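You operate a simulated robot arm through the tools that you are given. There is no shell and no other tool. Be economical: measure what you need, move in short steps, check, and stop when the job is done.

The job below is to be done with a simulated robot arm. You get a single attempt, and the scene is never put back.

## Task
Take the bottle that says "Cream Cleaner" from the long table and put it on the top deck of the trolley. Fetch the sponge from the long table and set it on the drainboard. Open the front closet door, take the bag on the long table and put it away on the bag shelf and shut the door again. Take the small jug and put it on the top of the small rack. Put the yellow-clasp bottle on the top deck of the trolley away on the long table. Fetch the purple cup and stand it on the front corner of the small table. Any order will do. Set down upright: bag, small jug, yellow-clasp bottle, purple cup.
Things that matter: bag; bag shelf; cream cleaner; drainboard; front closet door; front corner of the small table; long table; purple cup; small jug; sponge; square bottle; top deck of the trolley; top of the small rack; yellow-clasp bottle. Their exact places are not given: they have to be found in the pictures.

It is judged by the outcome, as a careful person would: the job done as asked, and still so three seconds after it is handed in. It fails if anything else is knocked over, pushed out of place, dropped, spilled or broken.

## Robot
A 7-joint arm with a fingered hand on a trunk, on a base that drives. Base frame: it is fixed to the floor where the robot stands at the start and does not move with it; the origin is under the middle of the robot, x ahead of it, y to its left, z up; the surface under the hand at the start is at about z = 880. Lengths are in mm, angles in rad, forces in N, time in s.
With the tool pointing down near the work surface it reaches from about 200 to 760 mm from the robot's upright axis, wherever it stands. Its first joint turns from -2.897 to 2.897 rad. Places, roughly: bag [500, 500, 1000]; bag shelf (24x77 cm) [-7100, -2600, 1320]; cream cleaner, square bottle [750, 0, 1000]; drainboard [-3900, -900, 900]; front closet door [-7100, -2300, 1000]; front corner of the small table (15x20 cm) [-2700, -340, 660]; long table [600, 400, 900]; purple cup [-4000, -1000, 1000]; small jug [500, 1250, 1000]; sponge (9x6x4 cm) [400, -700, 900]; top deck of the trolley [-1100, 1500, 800]; top of the small rack [-1600, -2700, 900]; yellow-clasp bottle (6x6x21 cm) [-1100, 1500, 900]. Payload 4 kg.
Tool frame: the origin (TCP) lies between the finger pads and is the grasp point; the fingertips stand 28 mm ahead of it; z points along the fingers, y is the line along which they close. The gripper opens to 168 mm. The gripper's body begins 79 mm behind the TCP. The gripper is a hand of 4 fingers: y runs from the thumb to the fingers, the wrist lies at [0, 0, -249] in the tool frame, and closing takes about 1.5 s.
Orientation is that of the tool frame in the base frame, as [roll, pitch, yaw] about the fixed x, y, z axes, in that order (R = Rz(yaw) Ry(pitch) Rx(roll)). With the fingers straight down and closing along the base's y, the tool's x points along the base's -x, its y along +y and its z along -z.

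## Interface
- The arm moves only by the tool move_arm. Its argument "steps" is a list of rows, each an object of numbers (a shift or turn left out is 0, a gripper value left out holds the last): "gripper": the gripper command, from -1 (shut) to 1 (fully open), values between in proportion; "dx", "dy", "dz": the shift along the tool's x, y, z in units of 30 mm (1.0 is 30 mm); "rx", "ry", "rz": the turn, a rotation vector about the tool's x, y, z in units of 8 degrees (1.0 is 8 degrees). In form: [{"gripper": .., "dx": .., "dy": .., "dz": .., "rx": .., "ry": .., "rz": ..}, ...]. A call has 1 to 8 rows; each row shifts and turns the commanded pose from where the row before left it, along the tool's axes as they then stand. A call with a number of a shift or a turn outside -1 to 1 is refused whole. Each row takes 0.2 s and may step no farther than 50 mm and 0.15 rad from the row before; otherwise, or with a gripper value out of range, the whole call is refused. A pose out of reach is approached as far as the arm can. The call stops where the force on the tool passes 40 N (or 10 N more than at its start, if that is more) or the arm is blocked; 0.2 s more then pass. Each finger travels about 153 mm/s and halts on what it meets, pressing with about 30 N; the grip force reading is that of the motor and also rises with nothing between the fingers. The clock runs only during rows and for 0.2 s after the last one: add rows that do not move to give the fingers time. It gives the time, the measured TCP pose, the force on the tool (base axes), the opening and the grip force at its end, in the units of the frame above (readings bear some noise), with the torque about the TCP (base axes, N m) and any sound that the robot's microphone picked up.
- Cameras (640 x 400 px; columns grow to the right, rows downward): "scene" is now at [21.8, 145.7, 1525.3]; the picture's right is [-0.19, -0.98, -0.00], its down [-0.65, 0.12, -0.75] and it looks along [0.74, -0.14, -0.66] (base axes); focal length 248 px, centre (320, 200). "wrist" rides on the gripper at [60, -60, -110] in the tool frame; the picture's right is [0.71, 0.71, 0.00], its down [-0.56, 0.56, -0.61] and it looks along [-0.43, 0.43, 0.79] (tool axes); focal length 265 px, centre (320, 200).
- snapshot(camera): a new picture of that camera. No time passes.
- move_column(by): slides the trunk up (or, below 0, down) by that many mm; the arm and the scene camera ride with it, the base frame stays. It gives what a move gives, with no picture.
- drive_base(legs): drives the robot by 1 to 6 legs, each [ahead, turn to the left] in mm and rad, along the robot's own axes; the way and the turn of a leg run together, so that a leg with both is an arc; at most 1500 mm and 3.142 rad a leg. The arm and the cameras ride along, it lands a little off, and it stops where it bumps. It gives what a move gives.
- set_grasp(shape): the hand has 4 fingers and takes this shape, open, in about a second: jaw (thumb against the fingers, like two jaws); tri (thumb and two fingers); tip (a fingertip pinch); poke (one finger out to press); point (the index stretched); flat (the hand flat); cup (the hand cupped); fist (a fist). The gripper value then closes the fingers along that shape, each until it touches; the sizes above hold for jaw. It gives what a move gives, with no picture.
- pan_tilt(pan, tilt): turns the head with the scene camera to pan (to the left, within 2.705 rad either way) and tilt (down, from -0.506 to 1.204), counted from straight ahead of the robot. It gives what a move gives.
- point_at(camera, pixels): for up to 12 pixels [column, row] of the newest picture of that camera ("zoom" is the newest enlarged one), the place [x, y, z] in the base frame of the surface seen there, good to about 2 mm. No time passes.
- inspect(camera, box): a new picture of the part [left, top, right, bottom] of that camera's present view, enlarged. No time passes.
- close_job(): hands the job in; it is judged then, once.

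Go step by step. Measure first, check grasps and placings, and put right what went wrong. The budget is 138 turns and 150 pictures, counting those below and the enlarged ones. Unless the task says otherwise, let go and move clear before handing in.

The tools are called after "Call:" by a JSON object that holds its "name" and its "arguments". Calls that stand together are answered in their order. move_arm: Moves the arm, as the interface text tells. Its arguments: {"type":"object","properties":{"steps":{"type":"array"}},"required":["steps"]} The other tools are called the same way: move_column (by) slides the trunk up or down; set_grasp (shape) gives the hand a shape; drive_base (legs) drives the base; pan_tilt (pan, tilt) turns the head that bears the scene camera; snapshot (camera) takes a picture; point_at (camera, pixels) gives the place of the surface under pixels of a picture; inspect (camera, box) takes an enlarged picture of a part of a camera's view; close_job () hands the job in.

At the start:

```text
clock: 0.0
ee_pos: [386.5, -244.9, 1105.3]
orientation: [3.141, 0.0, -3.141]
ft_force: [0.0, -0.3, -0.1]
torque: [-0.01, -0.01, -0.02]
gripper_width: 167.9
grip_force: 0.1
shape: jaw
trunk travel left (down, up): [-539.0, 51.0]
robot x, y, heading: [1.0, 0.2, -0.0]
head pan, tilt: [-0.187, 0.717]
```

scene: 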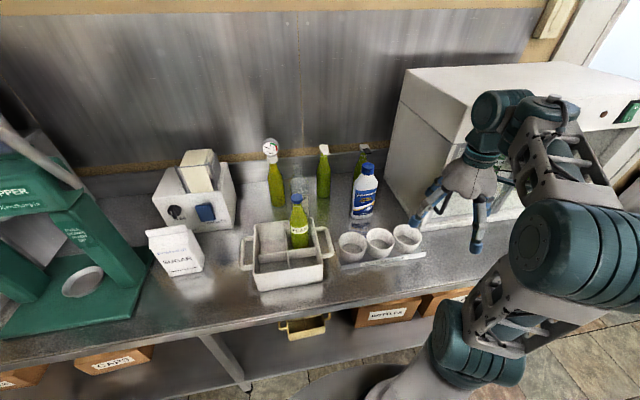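
wrist: 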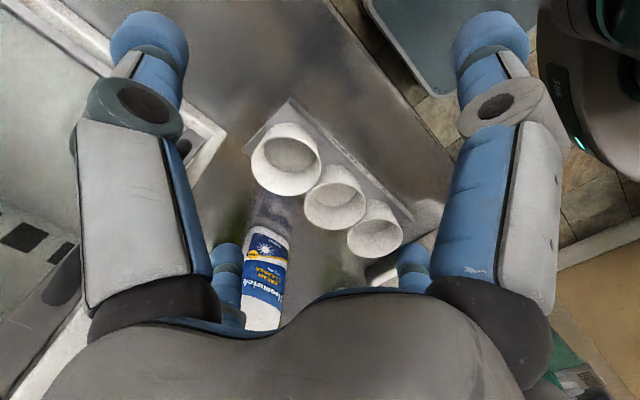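

The scene shows a blue/white bottle at (363,195), a sugar bag at (175,250), and green bottles. I'll enlarge these and look around.

Call:
{"name": "inspect", "arguments": {"camera": "scene", "box": [220, 120, 440, 300]}}

Call:
{"name": "point_at", "arguments": {"camera": "scene", "pixels": [[363, 205], [368, 168], [175, 235], [182, 262], [299, 225], [296, 198], [351, 240], [379, 235], [406, 232], [270, 145], [323, 150], [420, 275]]}}

Call:
{"name": "pan_tilt", "arguments": {"pan": -1.0, "tilt": 0.7}}

Call:
{"name": "snapshot", "arguments": {"camera": "scene"}}

Call:
{"name": "pan_tilt", "arguments": {"pan": 0.8, "tilt": 0.7}}

Call:
{"name": "snapshot", "arguments": {"camera": "scene"}}

```text
2.22 times, centred on (330, 210) of scene
```

zoom: 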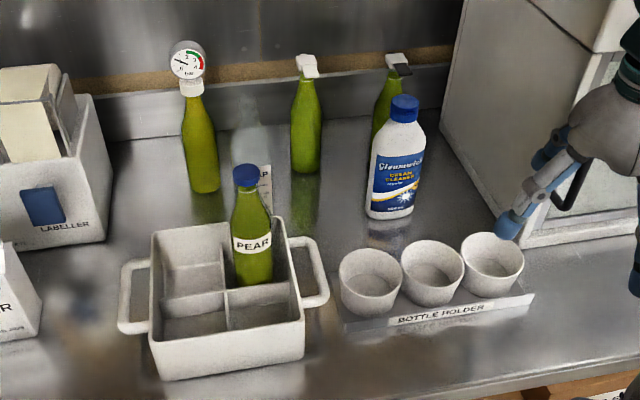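

```text
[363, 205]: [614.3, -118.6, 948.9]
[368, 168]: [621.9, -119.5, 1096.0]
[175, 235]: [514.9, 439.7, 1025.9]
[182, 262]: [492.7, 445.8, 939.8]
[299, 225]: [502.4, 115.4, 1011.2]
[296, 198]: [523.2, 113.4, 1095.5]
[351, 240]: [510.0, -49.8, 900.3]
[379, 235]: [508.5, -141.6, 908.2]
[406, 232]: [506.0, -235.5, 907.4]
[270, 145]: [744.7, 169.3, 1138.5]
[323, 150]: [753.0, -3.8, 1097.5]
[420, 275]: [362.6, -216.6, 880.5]
```

```text
clock: 1.1
ee_pos: [385.7, -245.0, 1106.8]
orientation: [-3.139, 0.0, -3.142]
ft_force: [-0.1, 0.4, -0.1]
torque: [0.01, -0.02, -0.03]
gripper_width: 168.0
grip_force: 0.1
shape: jaw
trunk travel left (down, up): [-539.0, 51.0]
robot x, y, heading: [2.1, -0.8, 0.001]
head pan, tilt: [-1.0, 0.7]
```

```text
146 pictures are left
```

scene: 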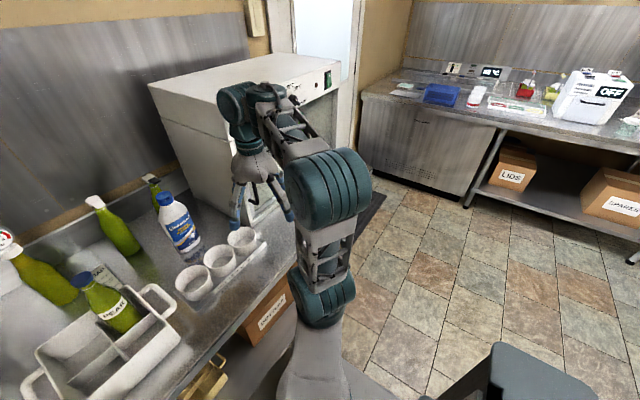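

```text
clock: 2.9
ee_pos: [386.8, -244.9, 1107.6]
orientation: [-3.14, 0.0, -3.14]
ft_force: [-0.5, 0.3, -0.3]
torque: [-0.01, 0.02, 0.0]
gripper_width: 168.1
grip_force: 0.1
shape: jaw
trunk travel left (down, up): [-539.0, 51.0]
robot x, y, heading: [-1.4, -3.5, -0.003]
head pan, tilt: [0.799, 0.7]
```

```text
145 pictures are left
```

scene: 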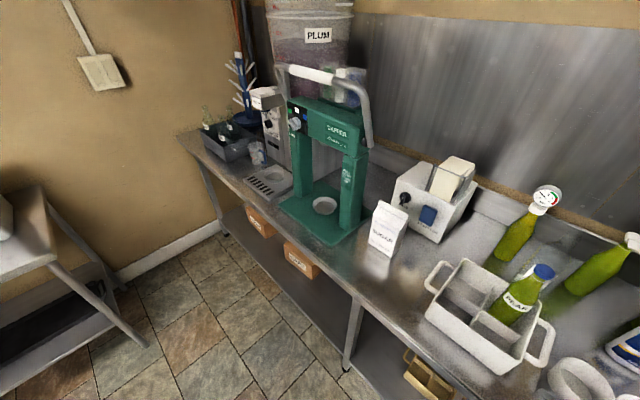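

The bottle at (402,155 zoom) reads Cream Cleaner. Now I look for the jug, the trolley and the other places.

Call:
{"name": "inspect", "arguments": {"camera": "scene", "box": [180, 70, 400, 220]}}

Call:
{"name": "pan_tilt", "arguments": {"pan": 2.2, "tilt": 0.5}}

Call:
{"name": "snapshot", "arguments": {"camera": "scene"}}

Call:
{"name": "pan_tilt", "arguments": {"pan": -2.1, "tilt": 0.4}}

Call:
{"name": "snapshot", "arguments": {"camera": "scene"}}

Call:
{"name": "pan_tilt", "arguments": {"pan": -2.7, "tilt": 0.4}}

Call:
{"name": "snapshot", "arguments": {"camera": "scene"}}

```text
2.67 times, centred on (290, 145) of scene
```

zoom: 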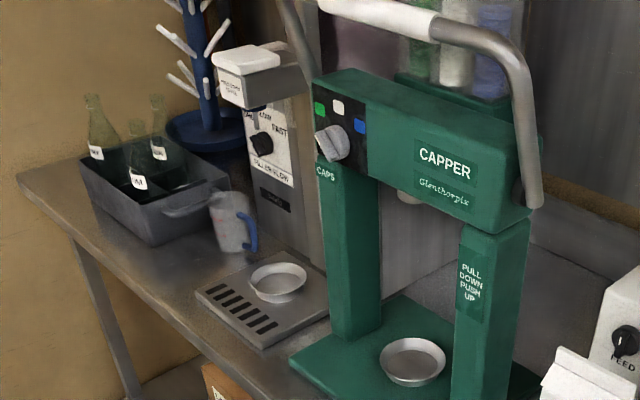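

```text
clock: 4.5
ee_pos: [386.2, -244.0, 1106.1]
orientation: [-3.141, 0.0, 3.14]
ft_force: [0.3, -0.3, -0.4]
torque: [-0.02, -0.02, -0.03]
gripper_width: 167.8
grip_force: 0.1
shape: jaw
trunk travel left (down, up): [-539.0, 51.0]
robot x, y, heading: [-4.0, 2.4, 0.001]
head pan, tilt: [2.201, 0.499]
```

```text
143 pictures are left
```

scene: 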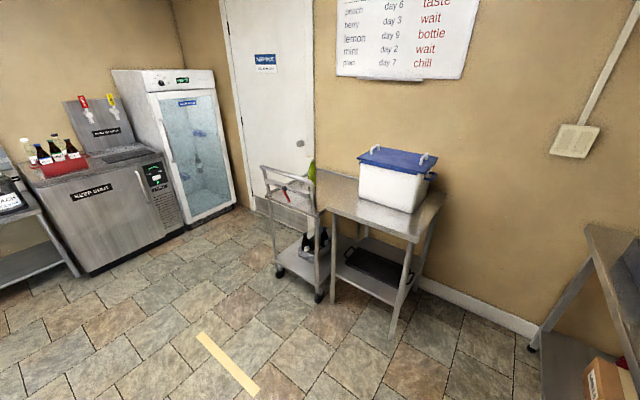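

```text
clock: 7.9
ee_pos: [386.0, -244.7, 1106.8]
orientation: [-3.14, -0.002, 3.141]
ft_force: [-0.4, -0.4, 0.2]
torque: [-0.01, 0.02, -0.01]
gripper_width: 167.8
grip_force: 0.1
shape: jaw
trunk travel left (down, up): [-539.0, 51.0]
robot x, y, heading: [-1.7, -2.8, 0.002]
head pan, tilt: [-2.1, 0.4]
```

```text
142 pictures are left
```

scene: 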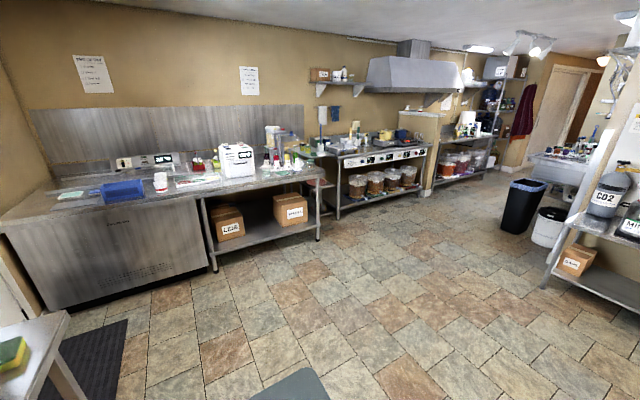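

```text
clock: 8.9
ee_pos: [386.2, -244.4, 1107.0]
orientation: [-3.14, 0.0, -3.141]
ft_force: [0.1, -0.2, -0.4]
torque: [-0.01, 0.01, 0.0]
gripper_width: 168.1
grip_force: 0.0
shape: jaw
trunk travel left (down, up): [-539.0, 51.0]
robot x, y, heading: [-3.3, -1.8, -0.001]
head pan, tilt: [-2.7, 0.4]
```

```text
141 pictures are left
```

scene: 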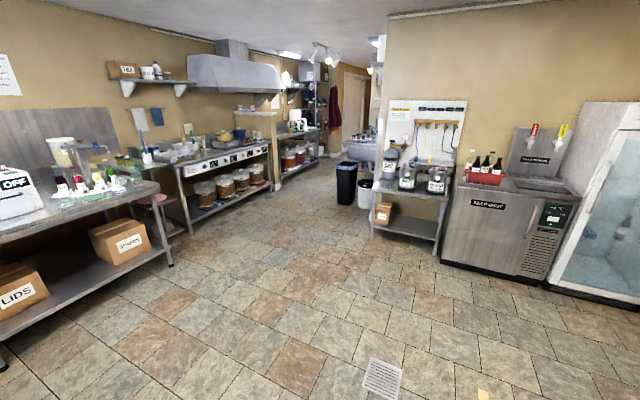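

The trolley, rack area and small table are roughly visible. First the cleaner: I raise the hand and move it over the bottle cap (about 640,-119).

Call:
{"name": "move_arm", "arguments": {"steps": [{"gripper": 1, "dz": -1}, {"dz": -1}, {"dx": -1, "dy": 0.5, "dz": -1}, {"dx": -1, "dy": 0.7}, {"dx": -1, "dy": 0.7}, {"dx": -1, "dy": 0.7}, {"dx": -1, "dy": 0.8}, {"dx": -1, "dy": 0.8}]}}

Call:
{"name": "pan_tilt", "arguments": {"pan": -0.4, "tilt": 0.7}}

Call:
{"name": "snapshot", "arguments": {"camera": "scene"}}

Call:
{"name": "snapshot", "arguments": {"camera": "wrist"}}

```text
clock: 10.7
ee_pos: [567.5, -117.6, 1195.8]
orientation: [-3.139, -0.002, -3.142]
ft_force: [0.7, 0.6, 0.5]
torque: [-0.02, -0.01, 0.04]
gripper_width: 167.8
grip_force: 0.0
shape: jaw
trunk travel left (down, up): [-539.0, 51.0]
robot x, y, heading: [-0.5, -3.5, -0.002]
head pan, tilt: [-2.7, 0.4]
```

```text
clock: 12.9
ee_pos: [564.8, -118.1, 1197.0]
orientation: [-3.14, 0.001, -3.141]
ft_force: [0.2, -0.2, 0.0]
torque: [-0.02, 0.0, -0.02]
gripper_width: 167.7
grip_force: 0.1
shape: jaw
trunk travel left (down, up): [-539.0, 51.0]
robot x, y, heading: [-2.0, -1.0, 0.002]
head pan, tilt: [-0.4, 0.7]
```

```text
140 pictures are left
```

scene: 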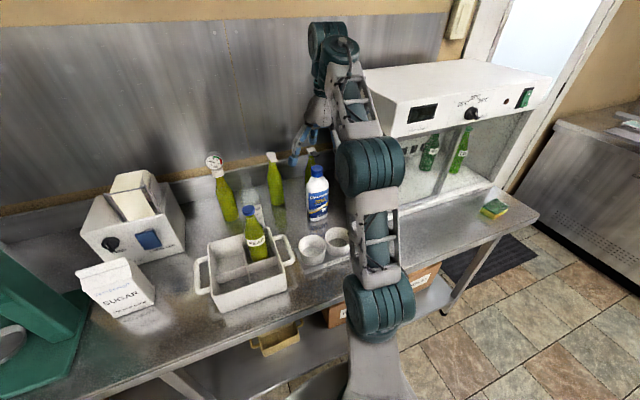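

```text
139 pictures are left
```

wrist: 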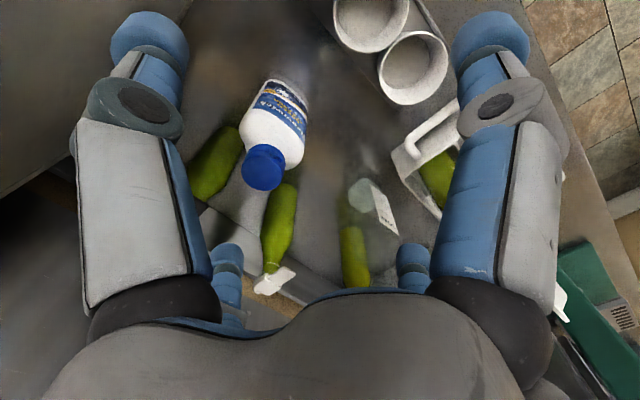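

The hand is at x 565 and the cap shows at wrist (265,165). I also see the sponge at scene (494,208); I measure both.

Call:
{"name": "point_at", "arguments": {"camera": "wrist", "pixels": [[265, 155], [280, 165], [250, 165], [263, 180], [272, 120], [300, 125], [245, 118], [283, 262]]}}

Call:
{"name": "point_at", "arguments": {"camera": "scene", "pixels": [[494, 207], [484, 210], [505, 209], [495, 214], [313, 160], [318, 172], [306, 200], [328, 200], [270, 160], [520, 215], [440, 200], [216, 165]]}}

Call:
{"name": "inspect", "arguments": {"camera": "scene", "box": [180, 130, 360, 270]}}

```text
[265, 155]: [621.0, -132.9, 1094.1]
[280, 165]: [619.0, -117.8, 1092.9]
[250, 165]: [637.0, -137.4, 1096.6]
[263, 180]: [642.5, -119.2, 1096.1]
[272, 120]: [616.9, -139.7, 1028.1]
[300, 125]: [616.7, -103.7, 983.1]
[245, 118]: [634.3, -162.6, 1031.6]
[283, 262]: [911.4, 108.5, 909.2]
```

```text
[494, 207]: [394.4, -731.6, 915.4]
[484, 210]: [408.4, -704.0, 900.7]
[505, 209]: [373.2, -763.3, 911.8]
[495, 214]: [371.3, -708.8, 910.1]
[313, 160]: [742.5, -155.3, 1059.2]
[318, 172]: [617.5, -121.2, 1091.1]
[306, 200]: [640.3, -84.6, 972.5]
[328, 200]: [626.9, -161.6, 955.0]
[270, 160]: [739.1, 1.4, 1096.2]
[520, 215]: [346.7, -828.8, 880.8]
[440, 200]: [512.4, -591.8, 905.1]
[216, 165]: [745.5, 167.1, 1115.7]
```

```text
2.86 times, centred on (270, 200) of scene
```

zoom: 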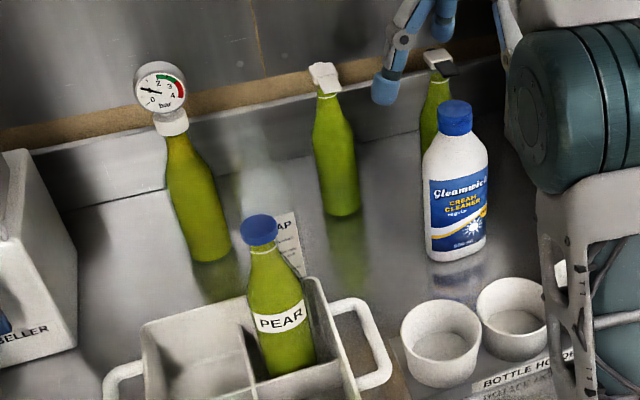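

Cap centre is about (635,-125) and the body spans y -84..-163 up to z≈1030. I align, then descend to z≈1027 to grip the upper body sides.

Call:
{"name": "move_arm", "arguments": {"steps": [{"dx": -0.8, "dy": -0.22}, {"dx": -0.8}, {"dx": -0.75}, {"dz": 1}, {"dz": 1}, {"dz": 1}, {"dz": 1}, {"dz": 0.8}]}}

Call:
{"name": "snapshot", "arguments": {"camera": "scene"}}

Call:
{"name": "snapshot", "arguments": {"camera": "wrist"}}

```text
clock: 14.7
ee_pos: [586.3, -118.8, 1047.2]
orientation: [-3.139, -0.001, -3.142]
ft_force: [0.4, -0.2, 0.3]
torque: [0.0, 0.01, 0.01]
gripper_width: 167.8
grip_force: 0.0
shape: jaw
out of reach, approached as far as the arm can: row 1, 2, 3
trunk travel left (down, up): [-539.0, 51.0]
robot x, y, heading: [-0.8, -3.0, 0.003]
head pan, tilt: [-0.4, 0.7]
```

```text
137 pictures are left
```

scene: 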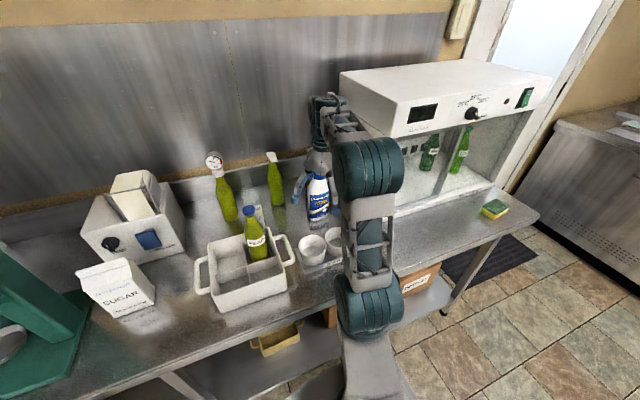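

```text
136 pictures are left
```

wrist: 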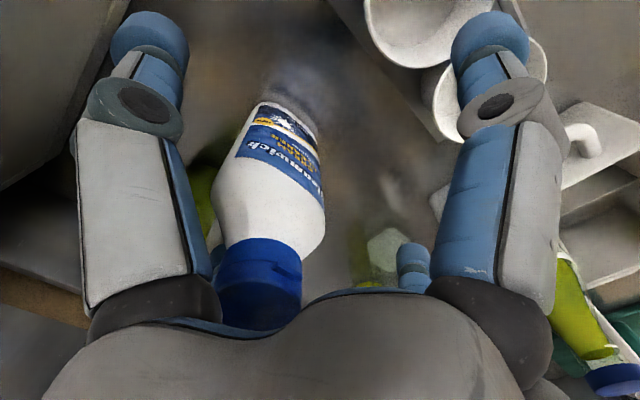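

High reach was limited; the TCP is at x 586, 1047. At this lower height I move forward 49 mm and a bit right.

Call:
{"name": "move_arm", "arguments": {"steps": [{"dx": -0.6, "dy": -0.2}, {"dx": -0.6}, {"dx": -0.45}, {"dz": 0.65}]}}

Call:
{"name": "snapshot", "arguments": {"camera": "wrist"}}

```text
clock: 15.7
ee_pos: [636.2, -125.4, 1029.2]
orientation: [-3.141, -0.001, -3.142]
ft_force: [-1.1, 1.2, -0.2]
torque: [0.02, -0.03, 0.06]
gripper_width: 167.9
grip_force: 0.0
shape: jaw
trunk travel left (down, up): [-539.0, 51.0]
robot x, y, heading: [-1.7, 1.5, -0.003]
head pan, tilt: [-0.4, 0.7]
```

```text
135 pictures are left
```

wrist: 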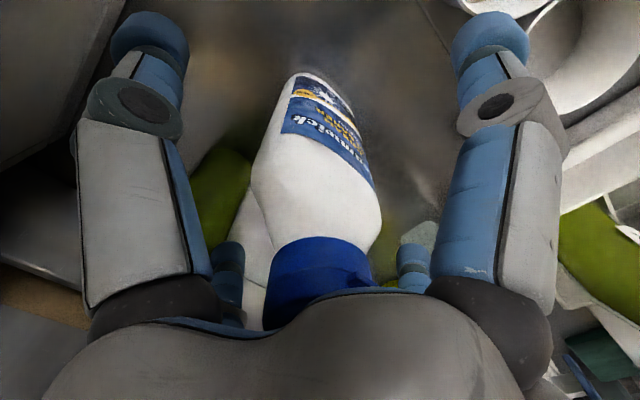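

The bottle sits between the fingers at z 1029. Closing.

Call:
{"name": "move_arm", "arguments": {"steps": [{"gripper": -1}, {}, {}, {}, {}, {}, {}]}}

Call:
{"name": "snapshot", "arguments": {"camera": "wrist"}}

```text
clock: 17.3
ee_pos: [634.6, -125.3, 1031.5]
orientation: [-3.139, 0.006, 3.14]
ft_force: [-2.1, -2.3, 26.2]
torque: [-0.33, 0.56, -0.05]
gripper_width: 42.4
grip_force: 30.1
shape: jaw
trunk travel left (down, up): [-539.0, 51.0]
robot x, y, heading: [-1.6, 1.8, 0.0]
head pan, tilt: [-0.4, 0.7]
```

```text
134 pictures are left
```

wrist: 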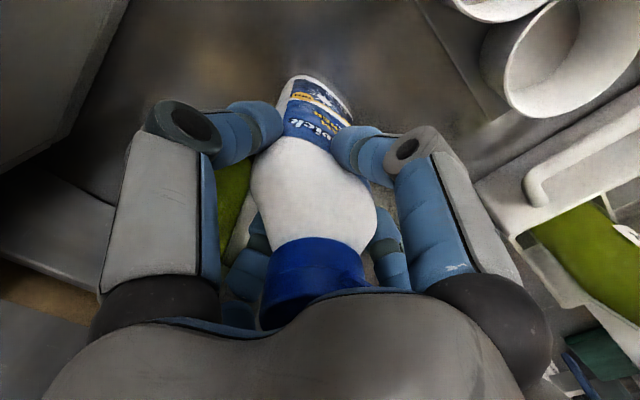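

The grip reads 30 N at 42 mm, with some upward push that suggests it is on the shoulder. I test with a small lift.

Call:
{"name": "move_arm", "arguments": {"steps": [{"dz": -0.5}, {"dz": -0.5}, {}]}}

Call:
{"name": "inspect", "arguments": {"camera": "scene", "box": [240, 120, 400, 260]}}

Call:
{"name": "snapshot", "arguments": {"camera": "wrist"}}

```text
clock: 18.1
ee_pos: [636.2, -125.9, 1058.9]
orientation: [-3.14, -0.002, 3.141]
ft_force: [0.3, 0.6, -7.3]
torque: [-0.03, 0.05, 0.02]
gripper_width: 40.1
grip_force: 29.8
shape: jaw
trunk travel left (down, up): [-539.0, 51.0]
robot x, y, heading: [3.2, 1.1, -0.0]
head pan, tilt: [-0.4, 0.7]
```

```text
2.86 times, centred on (320, 190) of scene
```

zoom: 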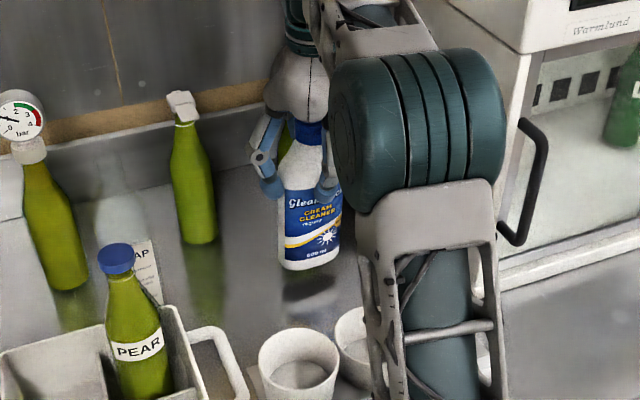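

```text
132 pictures are left
```

wrist: 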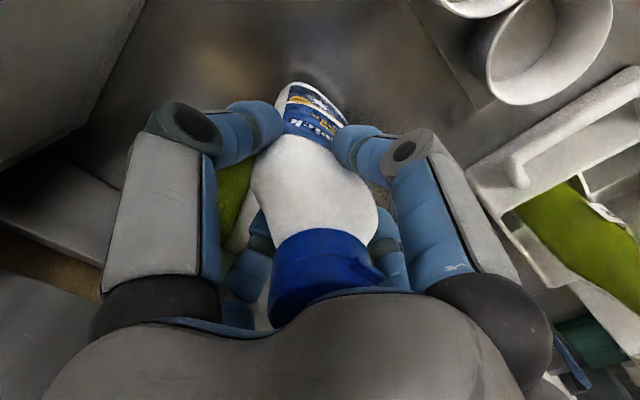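

The bottle is held and hangs (7 N). I lift and retract toward the robot.

Call:
{"name": "move_arm", "arguments": {"steps": [{"dz": -1}, {"dz": -0.7, "dx": 0.7}, {"dz": -0.5, "dx": 1}, {"dx": 1}, {"dx": 1}, {"dx": 1}, {"dx": 1}, {"dx": 1}]}}

Call:
{"name": "drive_base", "arguments": {"legs": [[-400, 0]]}}

Call:
{"name": "pan_tilt", "arguments": {"pan": 2.2, "tilt": 0.5}}

Call:
{"name": "snapshot", "arguments": {"camera": "scene"}}

Call:
{"name": "inspect", "arguments": {"camera": "scene", "box": [240, 140, 440, 330]}}

```text
clock: 19.9
ee_pos: [434.0, -125.1, 1124.7]
orientation: [-3.141, -0.001, 3.141]
ft_force: [-0.3, 0.4, -7.3]
torque: [-0.02, 0.06, 0.01]
gripper_width: 40.0
grip_force: 30.1
shape: jaw
trunk travel left (down, up): [-539.0, 51.0]
robot x, y, heading: [2.7, 2.2, -0.002]
head pan, tilt: [-0.4, 0.7]
```

```text
clock: 22.4
ee_pos: [33.2, -123.9, 1125.3]
orientation: [-3.139, 0.0, -3.138]
ft_force: [0.4, -0.8, -7.4]
torque: [-0.04, 0.06, 0.01]
gripper_width: 39.9
grip_force: 30.1
shape: jaw
trunk travel left (down, up): [-539.0, 51.0]
robot x, y, heading: [-404.2, -2.6, 0.002]
head pan, tilt: [-0.4, 0.7]
```

```text
clock: 24.7
ee_pos: [33.9, -124.3, 1123.0]
orientation: [-3.14, -0.002, -3.138]
ft_force: [-1.0, -0.1, -7.3]
torque: [-0.05, 0.05, -0.03]
gripper_width: 39.6
grip_force: 30.2
shape: jaw
trunk travel left (down, up): [-539.0, 51.0]
robot x, y, heading: [-398.9, -0.5, 0.004]
head pan, tilt: [2.201, 0.499]
```

```text
131 pictures are left
```

scene: 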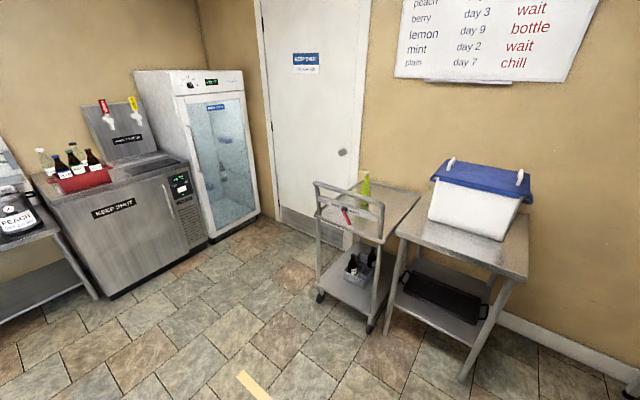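

```text
2.11 times, centred on (340, 235) of scene
```

zoom: 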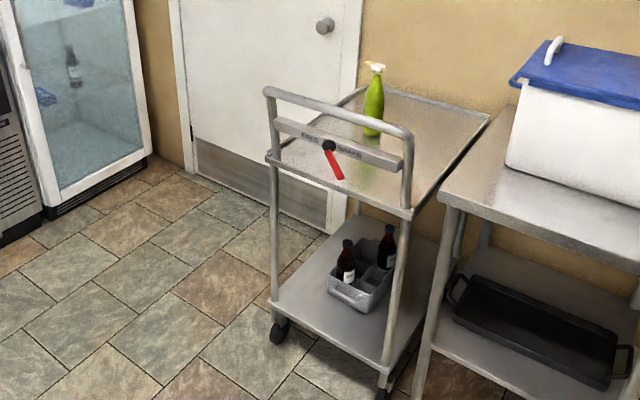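

The trolley stands by the wall with the green bottle on it at zoom (374,105). I measure deck corners and the bottle.

Call:
{"name": "point_at", "arguments": {"camera": "zoom", "pixels": [[372, 120], [376, 68], [370, 155], [272, 92], [408, 135], [270, 157], [405, 210], [485, 120], [360, 92], [420, 150], [300, 145], [450, 195]]}}

```text
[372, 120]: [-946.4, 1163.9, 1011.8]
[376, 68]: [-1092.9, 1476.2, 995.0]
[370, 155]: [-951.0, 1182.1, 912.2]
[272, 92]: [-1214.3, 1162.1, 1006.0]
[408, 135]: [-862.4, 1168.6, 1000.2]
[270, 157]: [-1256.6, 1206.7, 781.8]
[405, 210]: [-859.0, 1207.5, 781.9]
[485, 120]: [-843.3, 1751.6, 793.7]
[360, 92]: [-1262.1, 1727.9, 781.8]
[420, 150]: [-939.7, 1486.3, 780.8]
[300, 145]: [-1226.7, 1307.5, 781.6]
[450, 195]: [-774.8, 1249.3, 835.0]
```

The deck is at z 781, x -1260..-850, y 1205..1750, with the handle on the near end. I'll approach from the west side, after checking clearance around there.

Call:
{"name": "point_at", "arguments": {"camera": "scene", "pixels": [[212, 240], [260, 212], [120, 298], [97, 296], [285, 225], [345, 245], [250, 385], [160, 360], [60, 250]]}}

Call:
{"name": "move_arm", "arguments": {"steps": [{"dx": 0.8, "dz": -0.8}, {"dx": 0.8, "dz": -0.8}, {"dx": 0.8, "dy": 0.8}, {"dx": 0.8, "dy": 0.8}, {"dy": 0.8}, {"dy": 0.8}]}}

```text
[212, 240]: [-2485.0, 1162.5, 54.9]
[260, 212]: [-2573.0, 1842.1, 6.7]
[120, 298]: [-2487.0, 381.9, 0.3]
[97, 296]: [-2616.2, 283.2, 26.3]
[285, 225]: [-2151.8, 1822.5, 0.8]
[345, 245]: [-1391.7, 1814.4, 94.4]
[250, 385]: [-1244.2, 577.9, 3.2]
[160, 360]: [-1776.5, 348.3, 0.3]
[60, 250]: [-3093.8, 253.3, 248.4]
```

```text
clock: 26.1
ee_pos: [-64.0, -26.8, 1171.5]
orientation: [-3.139, -0.002, -3.137]
ft_force: [-0.6, 0.1, -6.5]
torque: [-0.02, 0.08, -0.06]
gripper_width: 39.7
grip_force: 30.0
shape: jaw
trunk travel left (down, up): [-539.0, 51.0]
robot x, y, heading: [-404.2, 2.6, 0.004]
head pan, tilt: [2.201, 0.499]
```

Space is free (fridge at x -2485, wall y 1820). Driving there backward, by an L route.

Call:
{"name": "drive_base", "arguments": {"legs": [[-1310, 0], [0, -1.571], [-1420, 0], [0, 1.571]]}}

Call:
{"name": "pan_tilt", "arguments": {"pan": 0.0, "tilt": 0.75}}

Call:
{"name": "snapshot", "arguments": {"camera": "scene"}}

```text
clock: 47.0
ee_pos: [-1370.5, 1381.2, 1171.1]
orientation: [-3.14, -0.001, -3.139]
ft_force: [0.3, 0.0, -6.3]
torque: [-0.04, 0.07, 0.01]
gripper_width: 39.7
grip_force: 29.8
shape: jaw
trunk travel left (down, up): [-539.0, 51.0]
robot x, y, heading: [-1710.9, 1408.4, 0.006]
head pan, tilt: [2.201, 0.499]
```

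```text
clock: 49.1
ee_pos: [-1370.5, 1380.7, 1171.4]
orientation: [-3.141, 0.001, -3.14]
ft_force: [-0.4, -0.4, -7.3]
torque: [0.0, 0.07, 0.01]
gripper_width: 39.7
grip_force: 30.4
shape: jaw
trunk travel left (down, up): [-539.0, 51.0]
robot x, y, heading: [-1707.6, 1407.0, 0.005]
head pan, tilt: [0.0, 0.75]
```

```text
129 pictures are left
```

scene: 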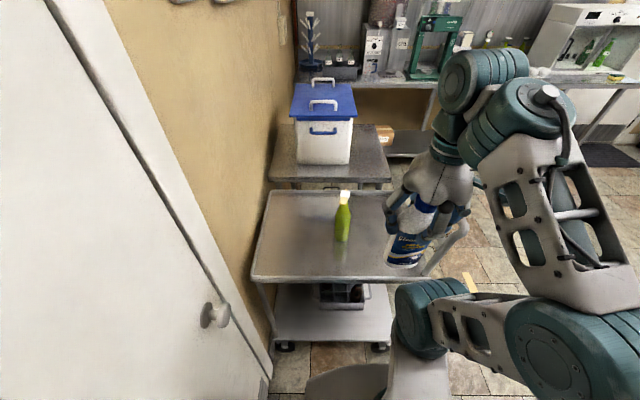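

Cleaner hangs level. I move to above (-1165,1320), clear of the green bottle and handle, then begin lowering.

Call:
{"name": "move_arm", "arguments": {"steps": [{"dx": -1, "dy": -0.3}, {"dx": -1, "dy": -0.3}, {"dx": -1, "dy": -0.3}, {"dx": -1, "dy": -0.3}, {"dx": -1, "dy": -0.3}, {"dx": -1, "dy": -0.3}, {"dx": -0.85, "dy": -0.23}, {"dz": 1}]}}

Call:
{"name": "move_arm", "arguments": {"steps": [{"dz": 1}, {"dz": 1}, {"dz": 1}, {"dz": 1}, {"dz": 1}, {"dz": 0.6}, {"dz": 0.3}]}}

Call:
{"name": "snapshot", "arguments": {"camera": "scene"}}

```text
clock: 50.9
ee_pos: [-1163.7, 1320.1, 1142.0]
orientation: [-3.14, 0.0, -3.14]
ft_force: [0.3, -0.3, -7.3]
torque: [-0.03, 0.08, -0.02]
gripper_width: 39.5
grip_force: 29.9
shape: jaw
trunk travel left (down, up): [-539.0, 51.0]
robot x, y, heading: [-1709.0, 1409.8, -0.002]
head pan, tilt: [0.0, 0.75]
```

```text
clock: 52.5
ee_pos: [-1164.2, 1319.6, 964.0]
orientation: [-3.14, 0.0, -3.14]
ft_force: [1.0, -0.7, -6.5]
torque: [-0.05, 0.11, -0.01]
gripper_width: 38.4
grip_force: 29.9
shape: jaw
trunk travel left (down, up): [-539.0, 51.0]
robot x, y, heading: [-1705.4, 1410.4, 0.005]
head pan, tilt: [0.0, 0.75]
```

```text
128 pictures are left
```

scene: 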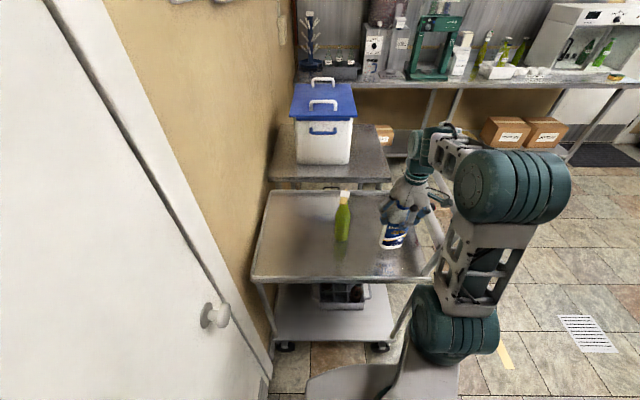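

TCP is 964 with no contact yet. I check the bottle base gap and the handle clearance.

Call:
{"name": "inspect", "arguments": {"camera": "scene", "box": [330, 120, 490, 300]}}

Call:
{"name": "point_at", "arguments": {"camera": "zoom", "pixels": [[235, 340], [260, 345], [240, 360], [420, 330], [440, 330], [300, 250]]}}

```text
2.22 times, centred on (410, 210) of scene
```

zoom: 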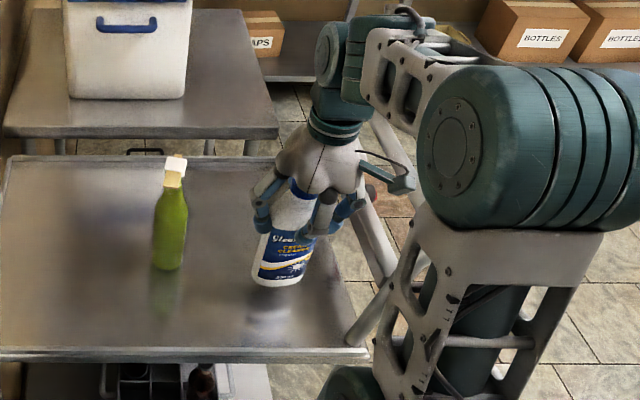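

```text
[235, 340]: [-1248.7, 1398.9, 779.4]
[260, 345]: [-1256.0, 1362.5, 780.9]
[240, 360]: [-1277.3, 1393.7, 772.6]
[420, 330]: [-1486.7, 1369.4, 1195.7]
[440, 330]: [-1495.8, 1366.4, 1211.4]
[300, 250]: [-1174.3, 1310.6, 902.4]
```

About 30 mm remain. I lower in small steps until contact.

Call:
{"name": "move_arm", "arguments": {"steps": [{"dz": 0.4}, {"dz": 0.3}, {"dz": 0.15}, {"dz": 0.1}, {}]}}

Call:
{"name": "inspect", "arguments": {"camera": "scene", "box": [330, 120, 490, 300]}}

```text
clock: 53.7
ee_pos: [-1164.5, 1320.7, 935.8]
orientation: [-3.14, -0.002, -3.14]
ft_force: [0.2, 0.1, -7.7]
torque: [-0.02, 0.1, 0.02]
gripper_width: 38.4
grip_force: 29.5
shape: jaw
trunk travel left (down, up): [-539.0, 51.0]
robot x, y, heading: [-1708.4, 1407.9, 0.001]
head pan, tilt: [0.0, 0.75]
```

```text
2.22 times, centred on (410, 210) of scene
```

zoom: 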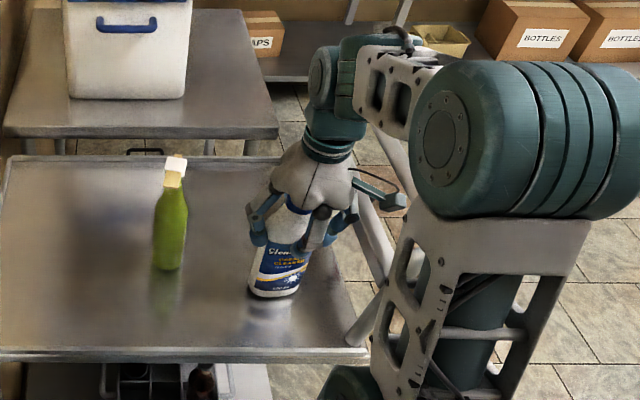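

Call:
{"name": "move_arm", "arguments": {"steps": [{"dz": 0.1}, {"dz": 0.1}, {"dz": 0.1}, {"dz": 0.1}, {"dz": 0.1}, {}]}}

Call:
{"name": "inspect", "arguments": {"camera": "scene", "box": [330, 120, 490, 300]}}

```text
clock: 54.7
ee_pos: [-1163.4, 1319.2, 930.5]
orientation: [-3.14, 0.014, -3.138]
ft_force: [-8.0, 0.1, 26.0]
torque: [0.07, 0.28, 0.01]
gripper_width: 38.8
grip_force: 29.8
shape: jaw
trunk travel left (down, up): [-539.0, 51.0]
robot x, y, heading: [-1707.7, 1405.2, -0.004]
head pan, tilt: [0.0, 0.75]
stopped in row 4: the force on the tool passed its limit at 43 N (the readings are from after the stop); the commanded pose is now the measured one
```

```text
2.22 times, centred on (410, 210) of scene
```

zoom: 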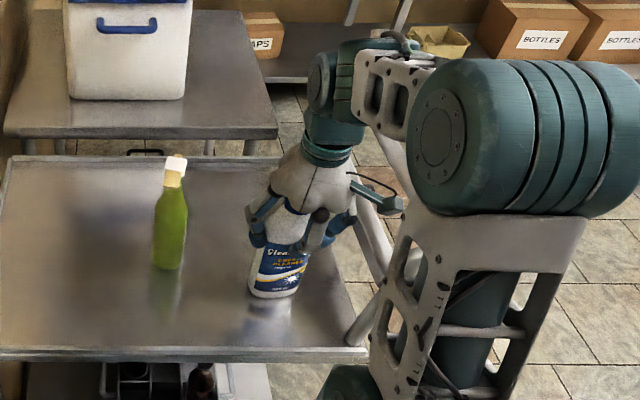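

Contact: it stands on the deck. I relieve slightly, then open and rise.

Call:
{"name": "move_arm", "arguments": {"steps": [{"dz": -0.07}, {"gripper": 0.0}, {}, {}, {"gripper": 0.7}, {}, {"dz": -0.5}, {"dz": -1}]}}

Call:
{"name": "move_arm", "arguments": {"steps": [{"dz": -1}, {"dz": -1}, {"dz": -1}, {"dz": -1}, {"dz": -1}, {"dz": -1}]}}

Call:
{"name": "snapshot", "arguments": {"camera": "scene"}}

Call:
{"name": "snapshot", "arguments": {"camera": "wrist"}}

```text
clock: 56.5
ee_pos: [-1162.4, 1320.0, 974.5]
orientation: [-3.141, 0.009, -3.139]
ft_force: [0.1, -0.5, 0.4]
torque: [-0.06, 0.01, 0.03]
gripper_width: 142.5
grip_force: 0.0
shape: jaw
trunk travel left (down, up): [-539.0, 51.0]
robot x, y, heading: [-1706.6, 1409.8, 0.005]
head pan, tilt: [0.0, 0.75]
```

```text
clock: 57.9
ee_pos: [-1165.1, 1320.4, 1154.5]
orientation: [3.141, 0.008, -3.141]
ft_force: [-0.5, -0.3, -0.6]
torque: [0.04, -0.02, 0.0]
gripper_width: 142.6
grip_force: 0.0
shape: jaw
trunk travel left (down, up): [-539.0, 51.0]
robot x, y, heading: [-1710.0, 1406.7, 0.001]
head pan, tilt: [0.0, 0.75]
```

```text
124 pictures are left
```

scene: 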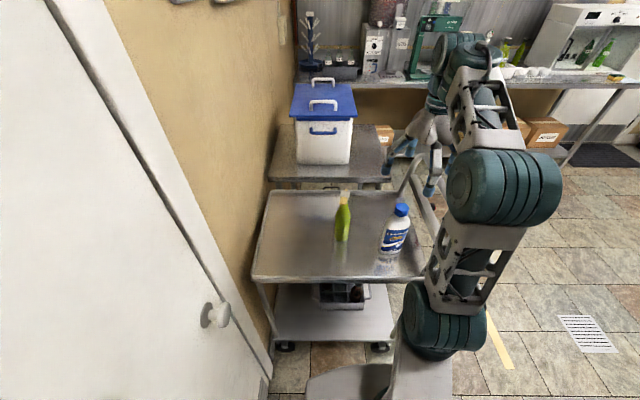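

```text
123 pictures are left
```

wrist: 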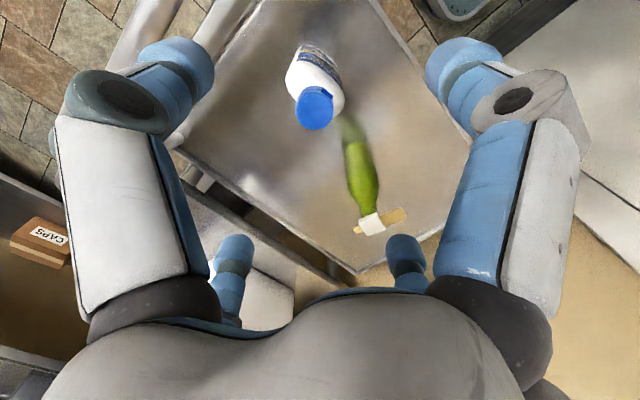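

The cleaner stands. The yellow-clasp bottle shows at wrist (370,200); I measure it.

Call:
{"name": "point_at", "arguments": {"camera": "wrist", "pixels": [[370, 222], [395, 215], [360, 228], [367, 190], [358, 150], [375, 180], [315, 105]]}}

Call:
{"name": "point_at", "arguments": {"camera": "scene", "pixels": [[344, 195], [344, 203], [343, 215], [342, 232], [338, 238]]}}

Call:
{"name": "inspect", "arguments": {"camera": "scene", "box": [290, 170, 430, 280]}}

```text
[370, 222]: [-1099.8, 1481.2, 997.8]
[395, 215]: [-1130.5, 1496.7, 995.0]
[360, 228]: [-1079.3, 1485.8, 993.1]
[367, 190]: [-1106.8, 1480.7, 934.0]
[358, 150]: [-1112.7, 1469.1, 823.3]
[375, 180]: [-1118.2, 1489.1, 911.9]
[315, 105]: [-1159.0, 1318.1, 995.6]
```

```text
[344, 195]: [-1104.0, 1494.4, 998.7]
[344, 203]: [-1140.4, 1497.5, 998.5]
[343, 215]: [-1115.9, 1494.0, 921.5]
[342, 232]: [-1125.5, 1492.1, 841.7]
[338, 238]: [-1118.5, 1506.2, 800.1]
```

```text
3.64 times, centred on (360, 225) of scene
```

zoom: 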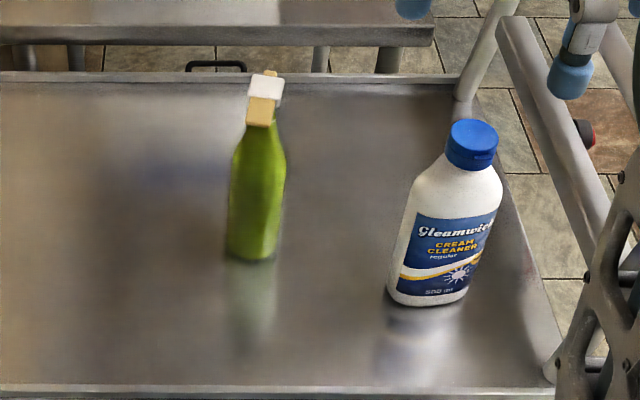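

The bottle axis is about (-1097,1488), top 998. I move over it at z≈1090, then descend to 945 (neck/shoulder).

Call:
{"name": "move_arm", "arguments": {"steps": [{"dy": 1, "dz": 1}, {"dy": 1, "dz": 1}, {"dy": 1, "dx": -0.7}, {"dy": 1, "dx": -0.8}, {"dy": 1, "dx": -0.77}, {"dy": 0.6}]}}

Call:
{"name": "snapshot", "arguments": {"camera": "wrist"}}

Call:
{"name": "inspect", "arguments": {"camera": "scene", "box": [260, 120, 460, 280]}}

```text
clock: 59.3
ee_pos: [-1095.0, 1489.9, 1095.6]
orientation: [-3.14, 0.009, -3.138]
ft_force: [-0.5, 1.1, 0.7]
torque: [-0.02, -0.02, 0.01]
gripper_width: 142.4
grip_force: 0.1
shape: jaw
trunk travel left (down, up): [-539.0, 51.0]
robot x, y, heading: [-1709.9, 1409.7, 0.004]
head pan, tilt: [0.0, 0.75]
```

```text
121 pictures are left
```

wrist: 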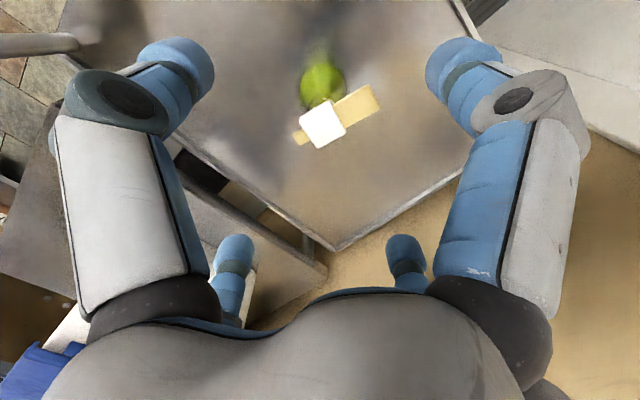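

```text
2.50 times, centred on (360, 200) of scene
```

zoom: 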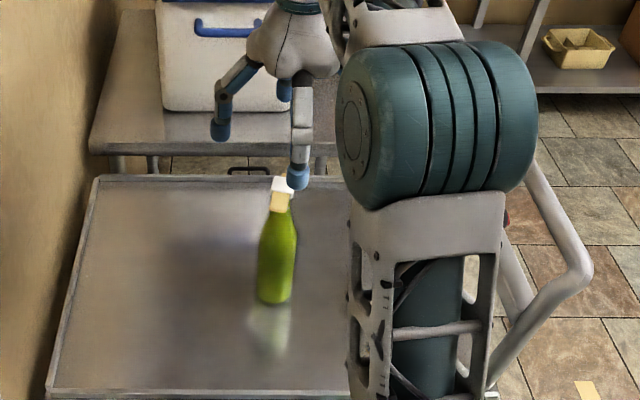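

Aligned over the clasp bottle; descending 150 mm and closing.

Call:
{"name": "move_arm", "arguments": {"steps": [{"dz": 1}, {"dz": 1}, {"dz": 1}, {"dz": 1}, {"dz": 1}]}}

Call:
{"name": "move_arm", "arguments": {"steps": [{"gripper": -1}, {}, {}, {}, {}, {}, {}]}}

Call:
{"name": "snapshot", "arguments": {"camera": "wrist"}}

Call:
{"name": "inspect", "arguments": {"camera": "scene", "box": [260, 120, 460, 280]}}

```text
clock: 60.5
ee_pos: [-1094.4, 1487.6, 946.0]
orientation: [-3.14, 0.011, -3.14]
ft_force: [-0.2, 0.4, 0.9]
torque: [-0.02, 0.0, 0.01]
gripper_width: 142.2
grip_force: 0.1
shape: jaw
trunk travel left (down, up): [-539.0, 51.0]
robot x, y, heading: [-1709.3, 1406.3, 0.001]
head pan, tilt: [0.0, 0.75]
```

```text
clock: 62.1
ee_pos: [-1093.6, 1487.5, 946.2]
orientation: [-3.14, 0.012, -3.14]
ft_force: [0.2, -0.8, 2.2]
torque: [0.08, -0.32, 0.01]
gripper_width: 35.7
grip_force: 30.0
shape: jaw
trunk travel left (down, up): [-539.0, 51.0]
robot x, y, heading: [-1709.0, 1411.4, -0.001]
head pan, tilt: [0.0, 0.75]
```

```text
119 pictures are left
```

wrist: 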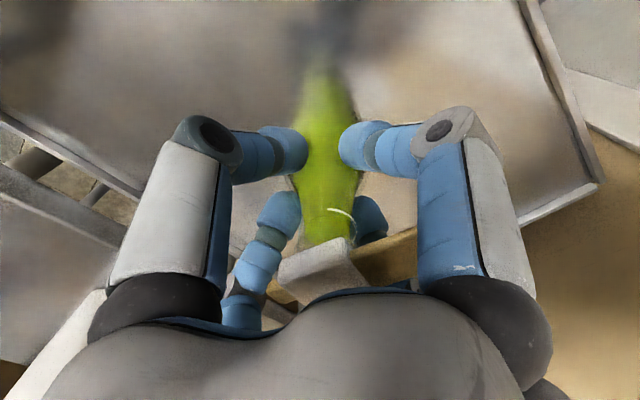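

```text
2.50 times, centred on (360, 200) of scene
```

zoom: 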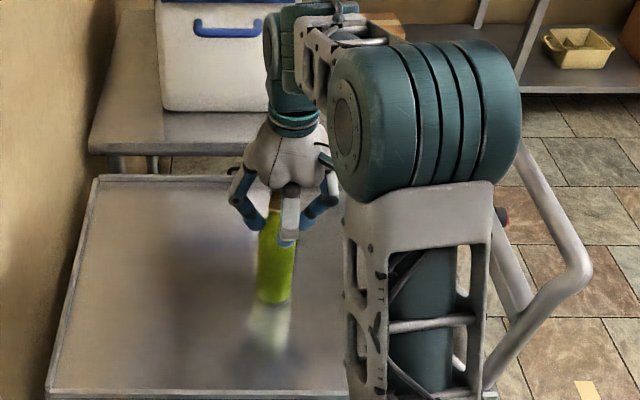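

Held (36 mm, 30 N). I lift 120 mm and retract straight back toward the robot.

Call:
{"name": "move_arm", "arguments": {"steps": [{"dz": -1}, {"dz": -1}, {"dz": -1}, {"dz": -0.8, "dx": 0.5}, {"dz": -0.8, "dx": 1}, {"dx": 1}, {"dx": 1}, {"dx": 1}]}}

Call:
{"name": "move_arm", "arguments": {"steps": [{"dx": 1, "dz": -0.8}, {"dx": 1, "dz": -0.8}, {"dx": 1, "dz": -0.5}, {"dx": 1}, {"dx": 1}]}}

Call:
{"name": "snapshot", "arguments": {"camera": "scene"}}

```text
clock: 63.9
ee_pos: [-1230.4, 1486.6, 1082.2]
orientation: [-3.141, 0.011, -3.141]
ft_force: [0.1, 0.2, -6.3]
torque: [-0.01, -0.01, -0.05]
gripper_width: 35.4
grip_force: 30.1
shape: jaw
trunk travel left (down, up): [-539.0, 51.0]
robot x, y, heading: [-1710.3, 1407.4, 0.002]
head pan, tilt: [0.0, 0.75]
```

```text
clock: 65.1
ee_pos: [-1380.9, 1488.9, 1143.6]
orientation: [-3.141, 0.01, -3.139]
ft_force: [0.3, 0.8, -5.5]
torque: [-0.01, 0.02, 0.02]
gripper_width: 35.5
grip_force: 30.0
shape: jaw
out of reach, approached as far as the arm can: row 1
trunk travel left (down, up): [-539.0, 51.0]
robot x, y, heading: [-1706.1, 1410.7, 0.002]
head pan, tilt: [0.0, 0.75]
```

```text
117 pictures are left
```

scene: 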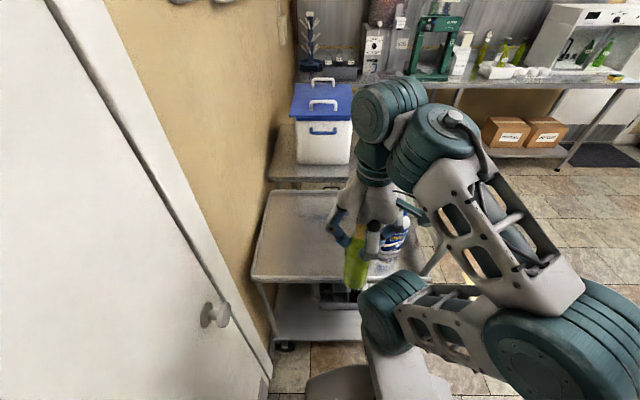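

Bottle held clear. Now I drive to face the right part of the long table at about (0,-480).

Call:
{"name": "drive_base", "arguments": {"legs": [[0, -1.571], [1400, 0], [490, 0], [0, 1.571], [1000, 0], [700, 0]]}}

Call:
{"name": "pan_tilt", "arguments": {"pan": 0.0, "tilt": 0.8}}

Call:
{"name": "snapshot", "arguments": {"camera": "scene"}}

```text
clock: 90.4
ee_pos: [336.2, -407.2, 1143.2]
orientation: [-3.139, 0.009, 3.137]
ft_force: [0.1, 0.5, -6.3]
torque: [-0.02, 0.02, -0.03]
gripper_width: 35.2
grip_force: 30.3
shape: jaw
trunk travel left (down, up): [-539.0, 51.0]
robot x, y, heading: [5.4, -481.3, -0.007]
head pan, tilt: [0.0, 0.75]
```

```text
clock: 91.1
ee_pos: [335.1, -408.4, 1142.5]
orientation: [-3.14, 0.01, 3.136]
ft_force: [0.4, -0.5, -6.1]
torque: [-0.03, 0.02, -0.04]
gripper_width: 35.3
grip_force: 30.3
shape: jaw
trunk travel left (down, up): [-539.0, 51.0]
robot x, y, heading: [5.5, -486.1, -0.007]
head pan, tilt: [0.0, 0.799]
```

```text
116 pictures are left
```

scene: 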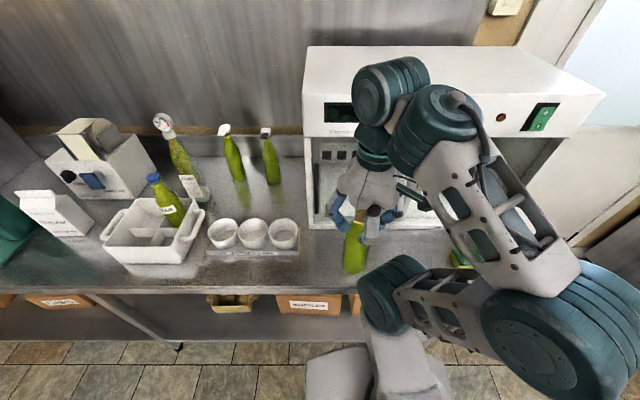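

The front strip right of the cups is free. I check the depth between table edge and cabinet.

Call:
{"name": "point_at", "arguments": {"camera": "scene", "pixels": [[320, 222], [320, 90], [310, 240], [310, 275], [310, 290], [285, 250], [330, 240], [440, 265], [455, 258]]}}

Call:
{"name": "inspect", "arguments": {"camera": "scene", "box": [250, 120, 490, 310]}}

```text
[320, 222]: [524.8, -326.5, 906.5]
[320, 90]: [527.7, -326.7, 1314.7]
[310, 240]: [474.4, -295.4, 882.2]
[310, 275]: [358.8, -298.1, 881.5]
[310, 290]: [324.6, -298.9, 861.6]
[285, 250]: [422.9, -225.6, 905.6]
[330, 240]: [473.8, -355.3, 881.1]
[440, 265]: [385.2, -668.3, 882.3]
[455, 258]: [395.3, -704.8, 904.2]
```

```text
2.11 times, centred on (370, 215) of scene
```

zoom: 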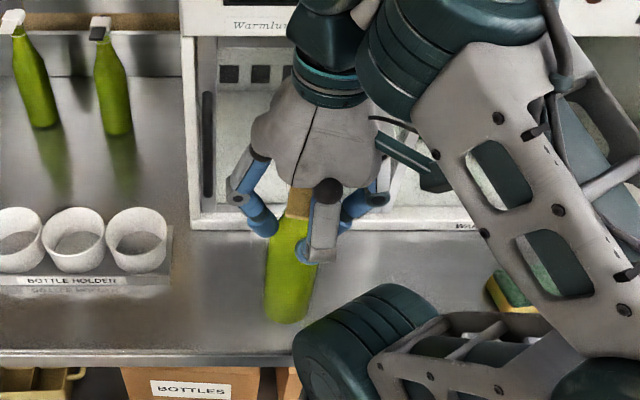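

Clear. I move to x≈400 and lower to near the table.

Call:
{"name": "move_arm", "arguments": {"steps": [{"dx": -0.7, "dz": 0.5}, {"dx": -0.7, "dz": 0.5}, {"dx": -0.75, "dz": 0.5}, {"dz": 0.5}, {"dz": 0.5}, {"dz": 0.3}, {}]}}

Call:
{"name": "move_arm", "arguments": {"steps": [{"dz": 0.15}, {"dz": 0.1}, {"dz": 0.1}, {"dz": 0.1}, {"dz": 0.1}, {}]}}

Call:
{"name": "inspect", "arguments": {"camera": "scene", "box": [250, 120, 490, 310]}}

```text
clock: 92.7
ee_pos: [403.5, -407.8, 1063.8]
orientation: [-3.141, 0.011, 3.136]
ft_force: [-0.1, 0.2, -6.0]
torque: [-0.05, -0.04, 0.04]
gripper_width: 35.1
grip_force: 30.1
shape: jaw
out of reach, approached as far as the arm can: row 4
trunk travel left (down, up): [-539.0, 51.0]
robot x, y, heading: [9.4, -485.3, -0.007]
head pan, tilt: [0.0, 0.799]
```

```text
clock: 94.1
ee_pos: [404.6, -407.1, 1047.6]
orientation: [-3.14, 0.009, 3.138]
ft_force: [1.1, -0.1, -3.7]
torque: [0.01, -0.01, -0.02]
gripper_width: 35.3
grip_force: 30.1
shape: jaw
trunk travel left (down, up): [-539.0, 51.0]
robot x, y, heading: [9.0, -483.2, -0.006]
head pan, tilt: [0.0, 0.799]
```

```text
2.11 times, centred on (370, 215) of scene
```

zoom: 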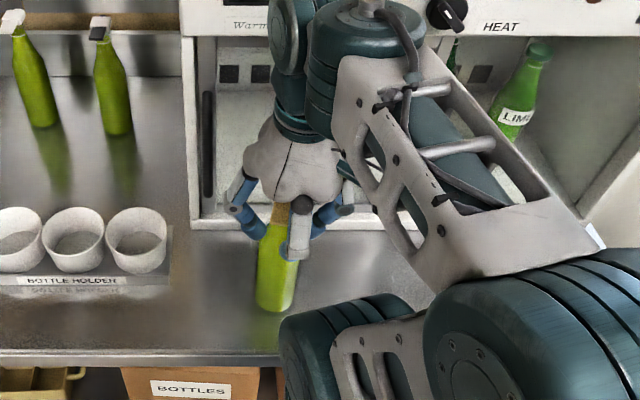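

Nearly touching (force easing to -3.7). A few more millimetres, then release.

Call:
{"name": "move_arm", "arguments": {"steps": [{"dz": 0.07}, {"dz": 0.07}, {}]}}

Call:
{"name": "move_arm", "arguments": {"steps": [{"gripper": 0.0}, {}, {}, {"gripper": 0.7}, {}, {"dz": -0.5}, {"dz": -1}, {"dz": -1}]}}

Call:
{"name": "snapshot", "arguments": {"camera": "wrist"}}

```text
clock: 95.0
ee_pos: [403.8, -408.1, 1046.4]
orientation: [3.14, 0.017, 3.136]
ft_force: [-4.8, -4.0, 26.2]
torque: [0.05, 0.09, 0.05]
gripper_width: 35.3
grip_force: 30.1
shape: jaw
trunk travel left (down, up): [-539.0, 51.0]
robot x, y, heading: [8.8, -487.1, -0.004]
head pan, tilt: [0.0, 0.799]
stopped in row 3: the force on the tool passed its limit at 41 N (the readings are from after the stop); the commanded pose is now the measured one
```

```text
clock: 96.8
ee_pos: [424.7, -348.1, 1106.0]
orientation: [3.139, 0.013, -2.889]
ft_force: [-7.2, -13.6, 4.7]
torque: [0.45, -0.52, -0.85]
gripper_width: 142.4
grip_force: 0.0
shape: jaw
out of reach, approached as far as the arm can: row 7, 8
trunk travel left (down, up): [-539.0, 51.0]
robot x, y, heading: [7.3, -486.1, -0.009]
head pan, tilt: [0.0, 0.799]
stopped in row 8: the force on the tool passed its limit at 107 N (the readings are from after the stop); the commanded pose is now the measured one
```

```text
113 pictures are left
```

wrist: 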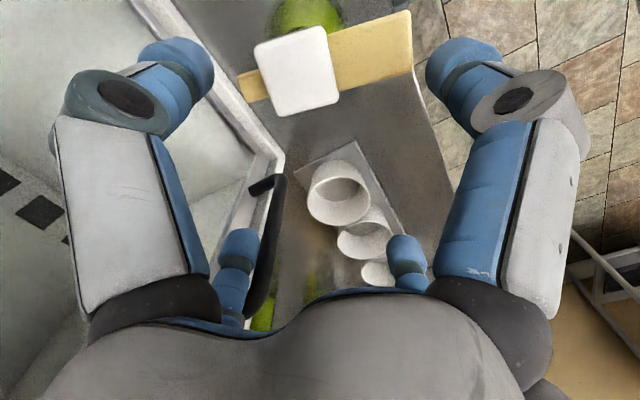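

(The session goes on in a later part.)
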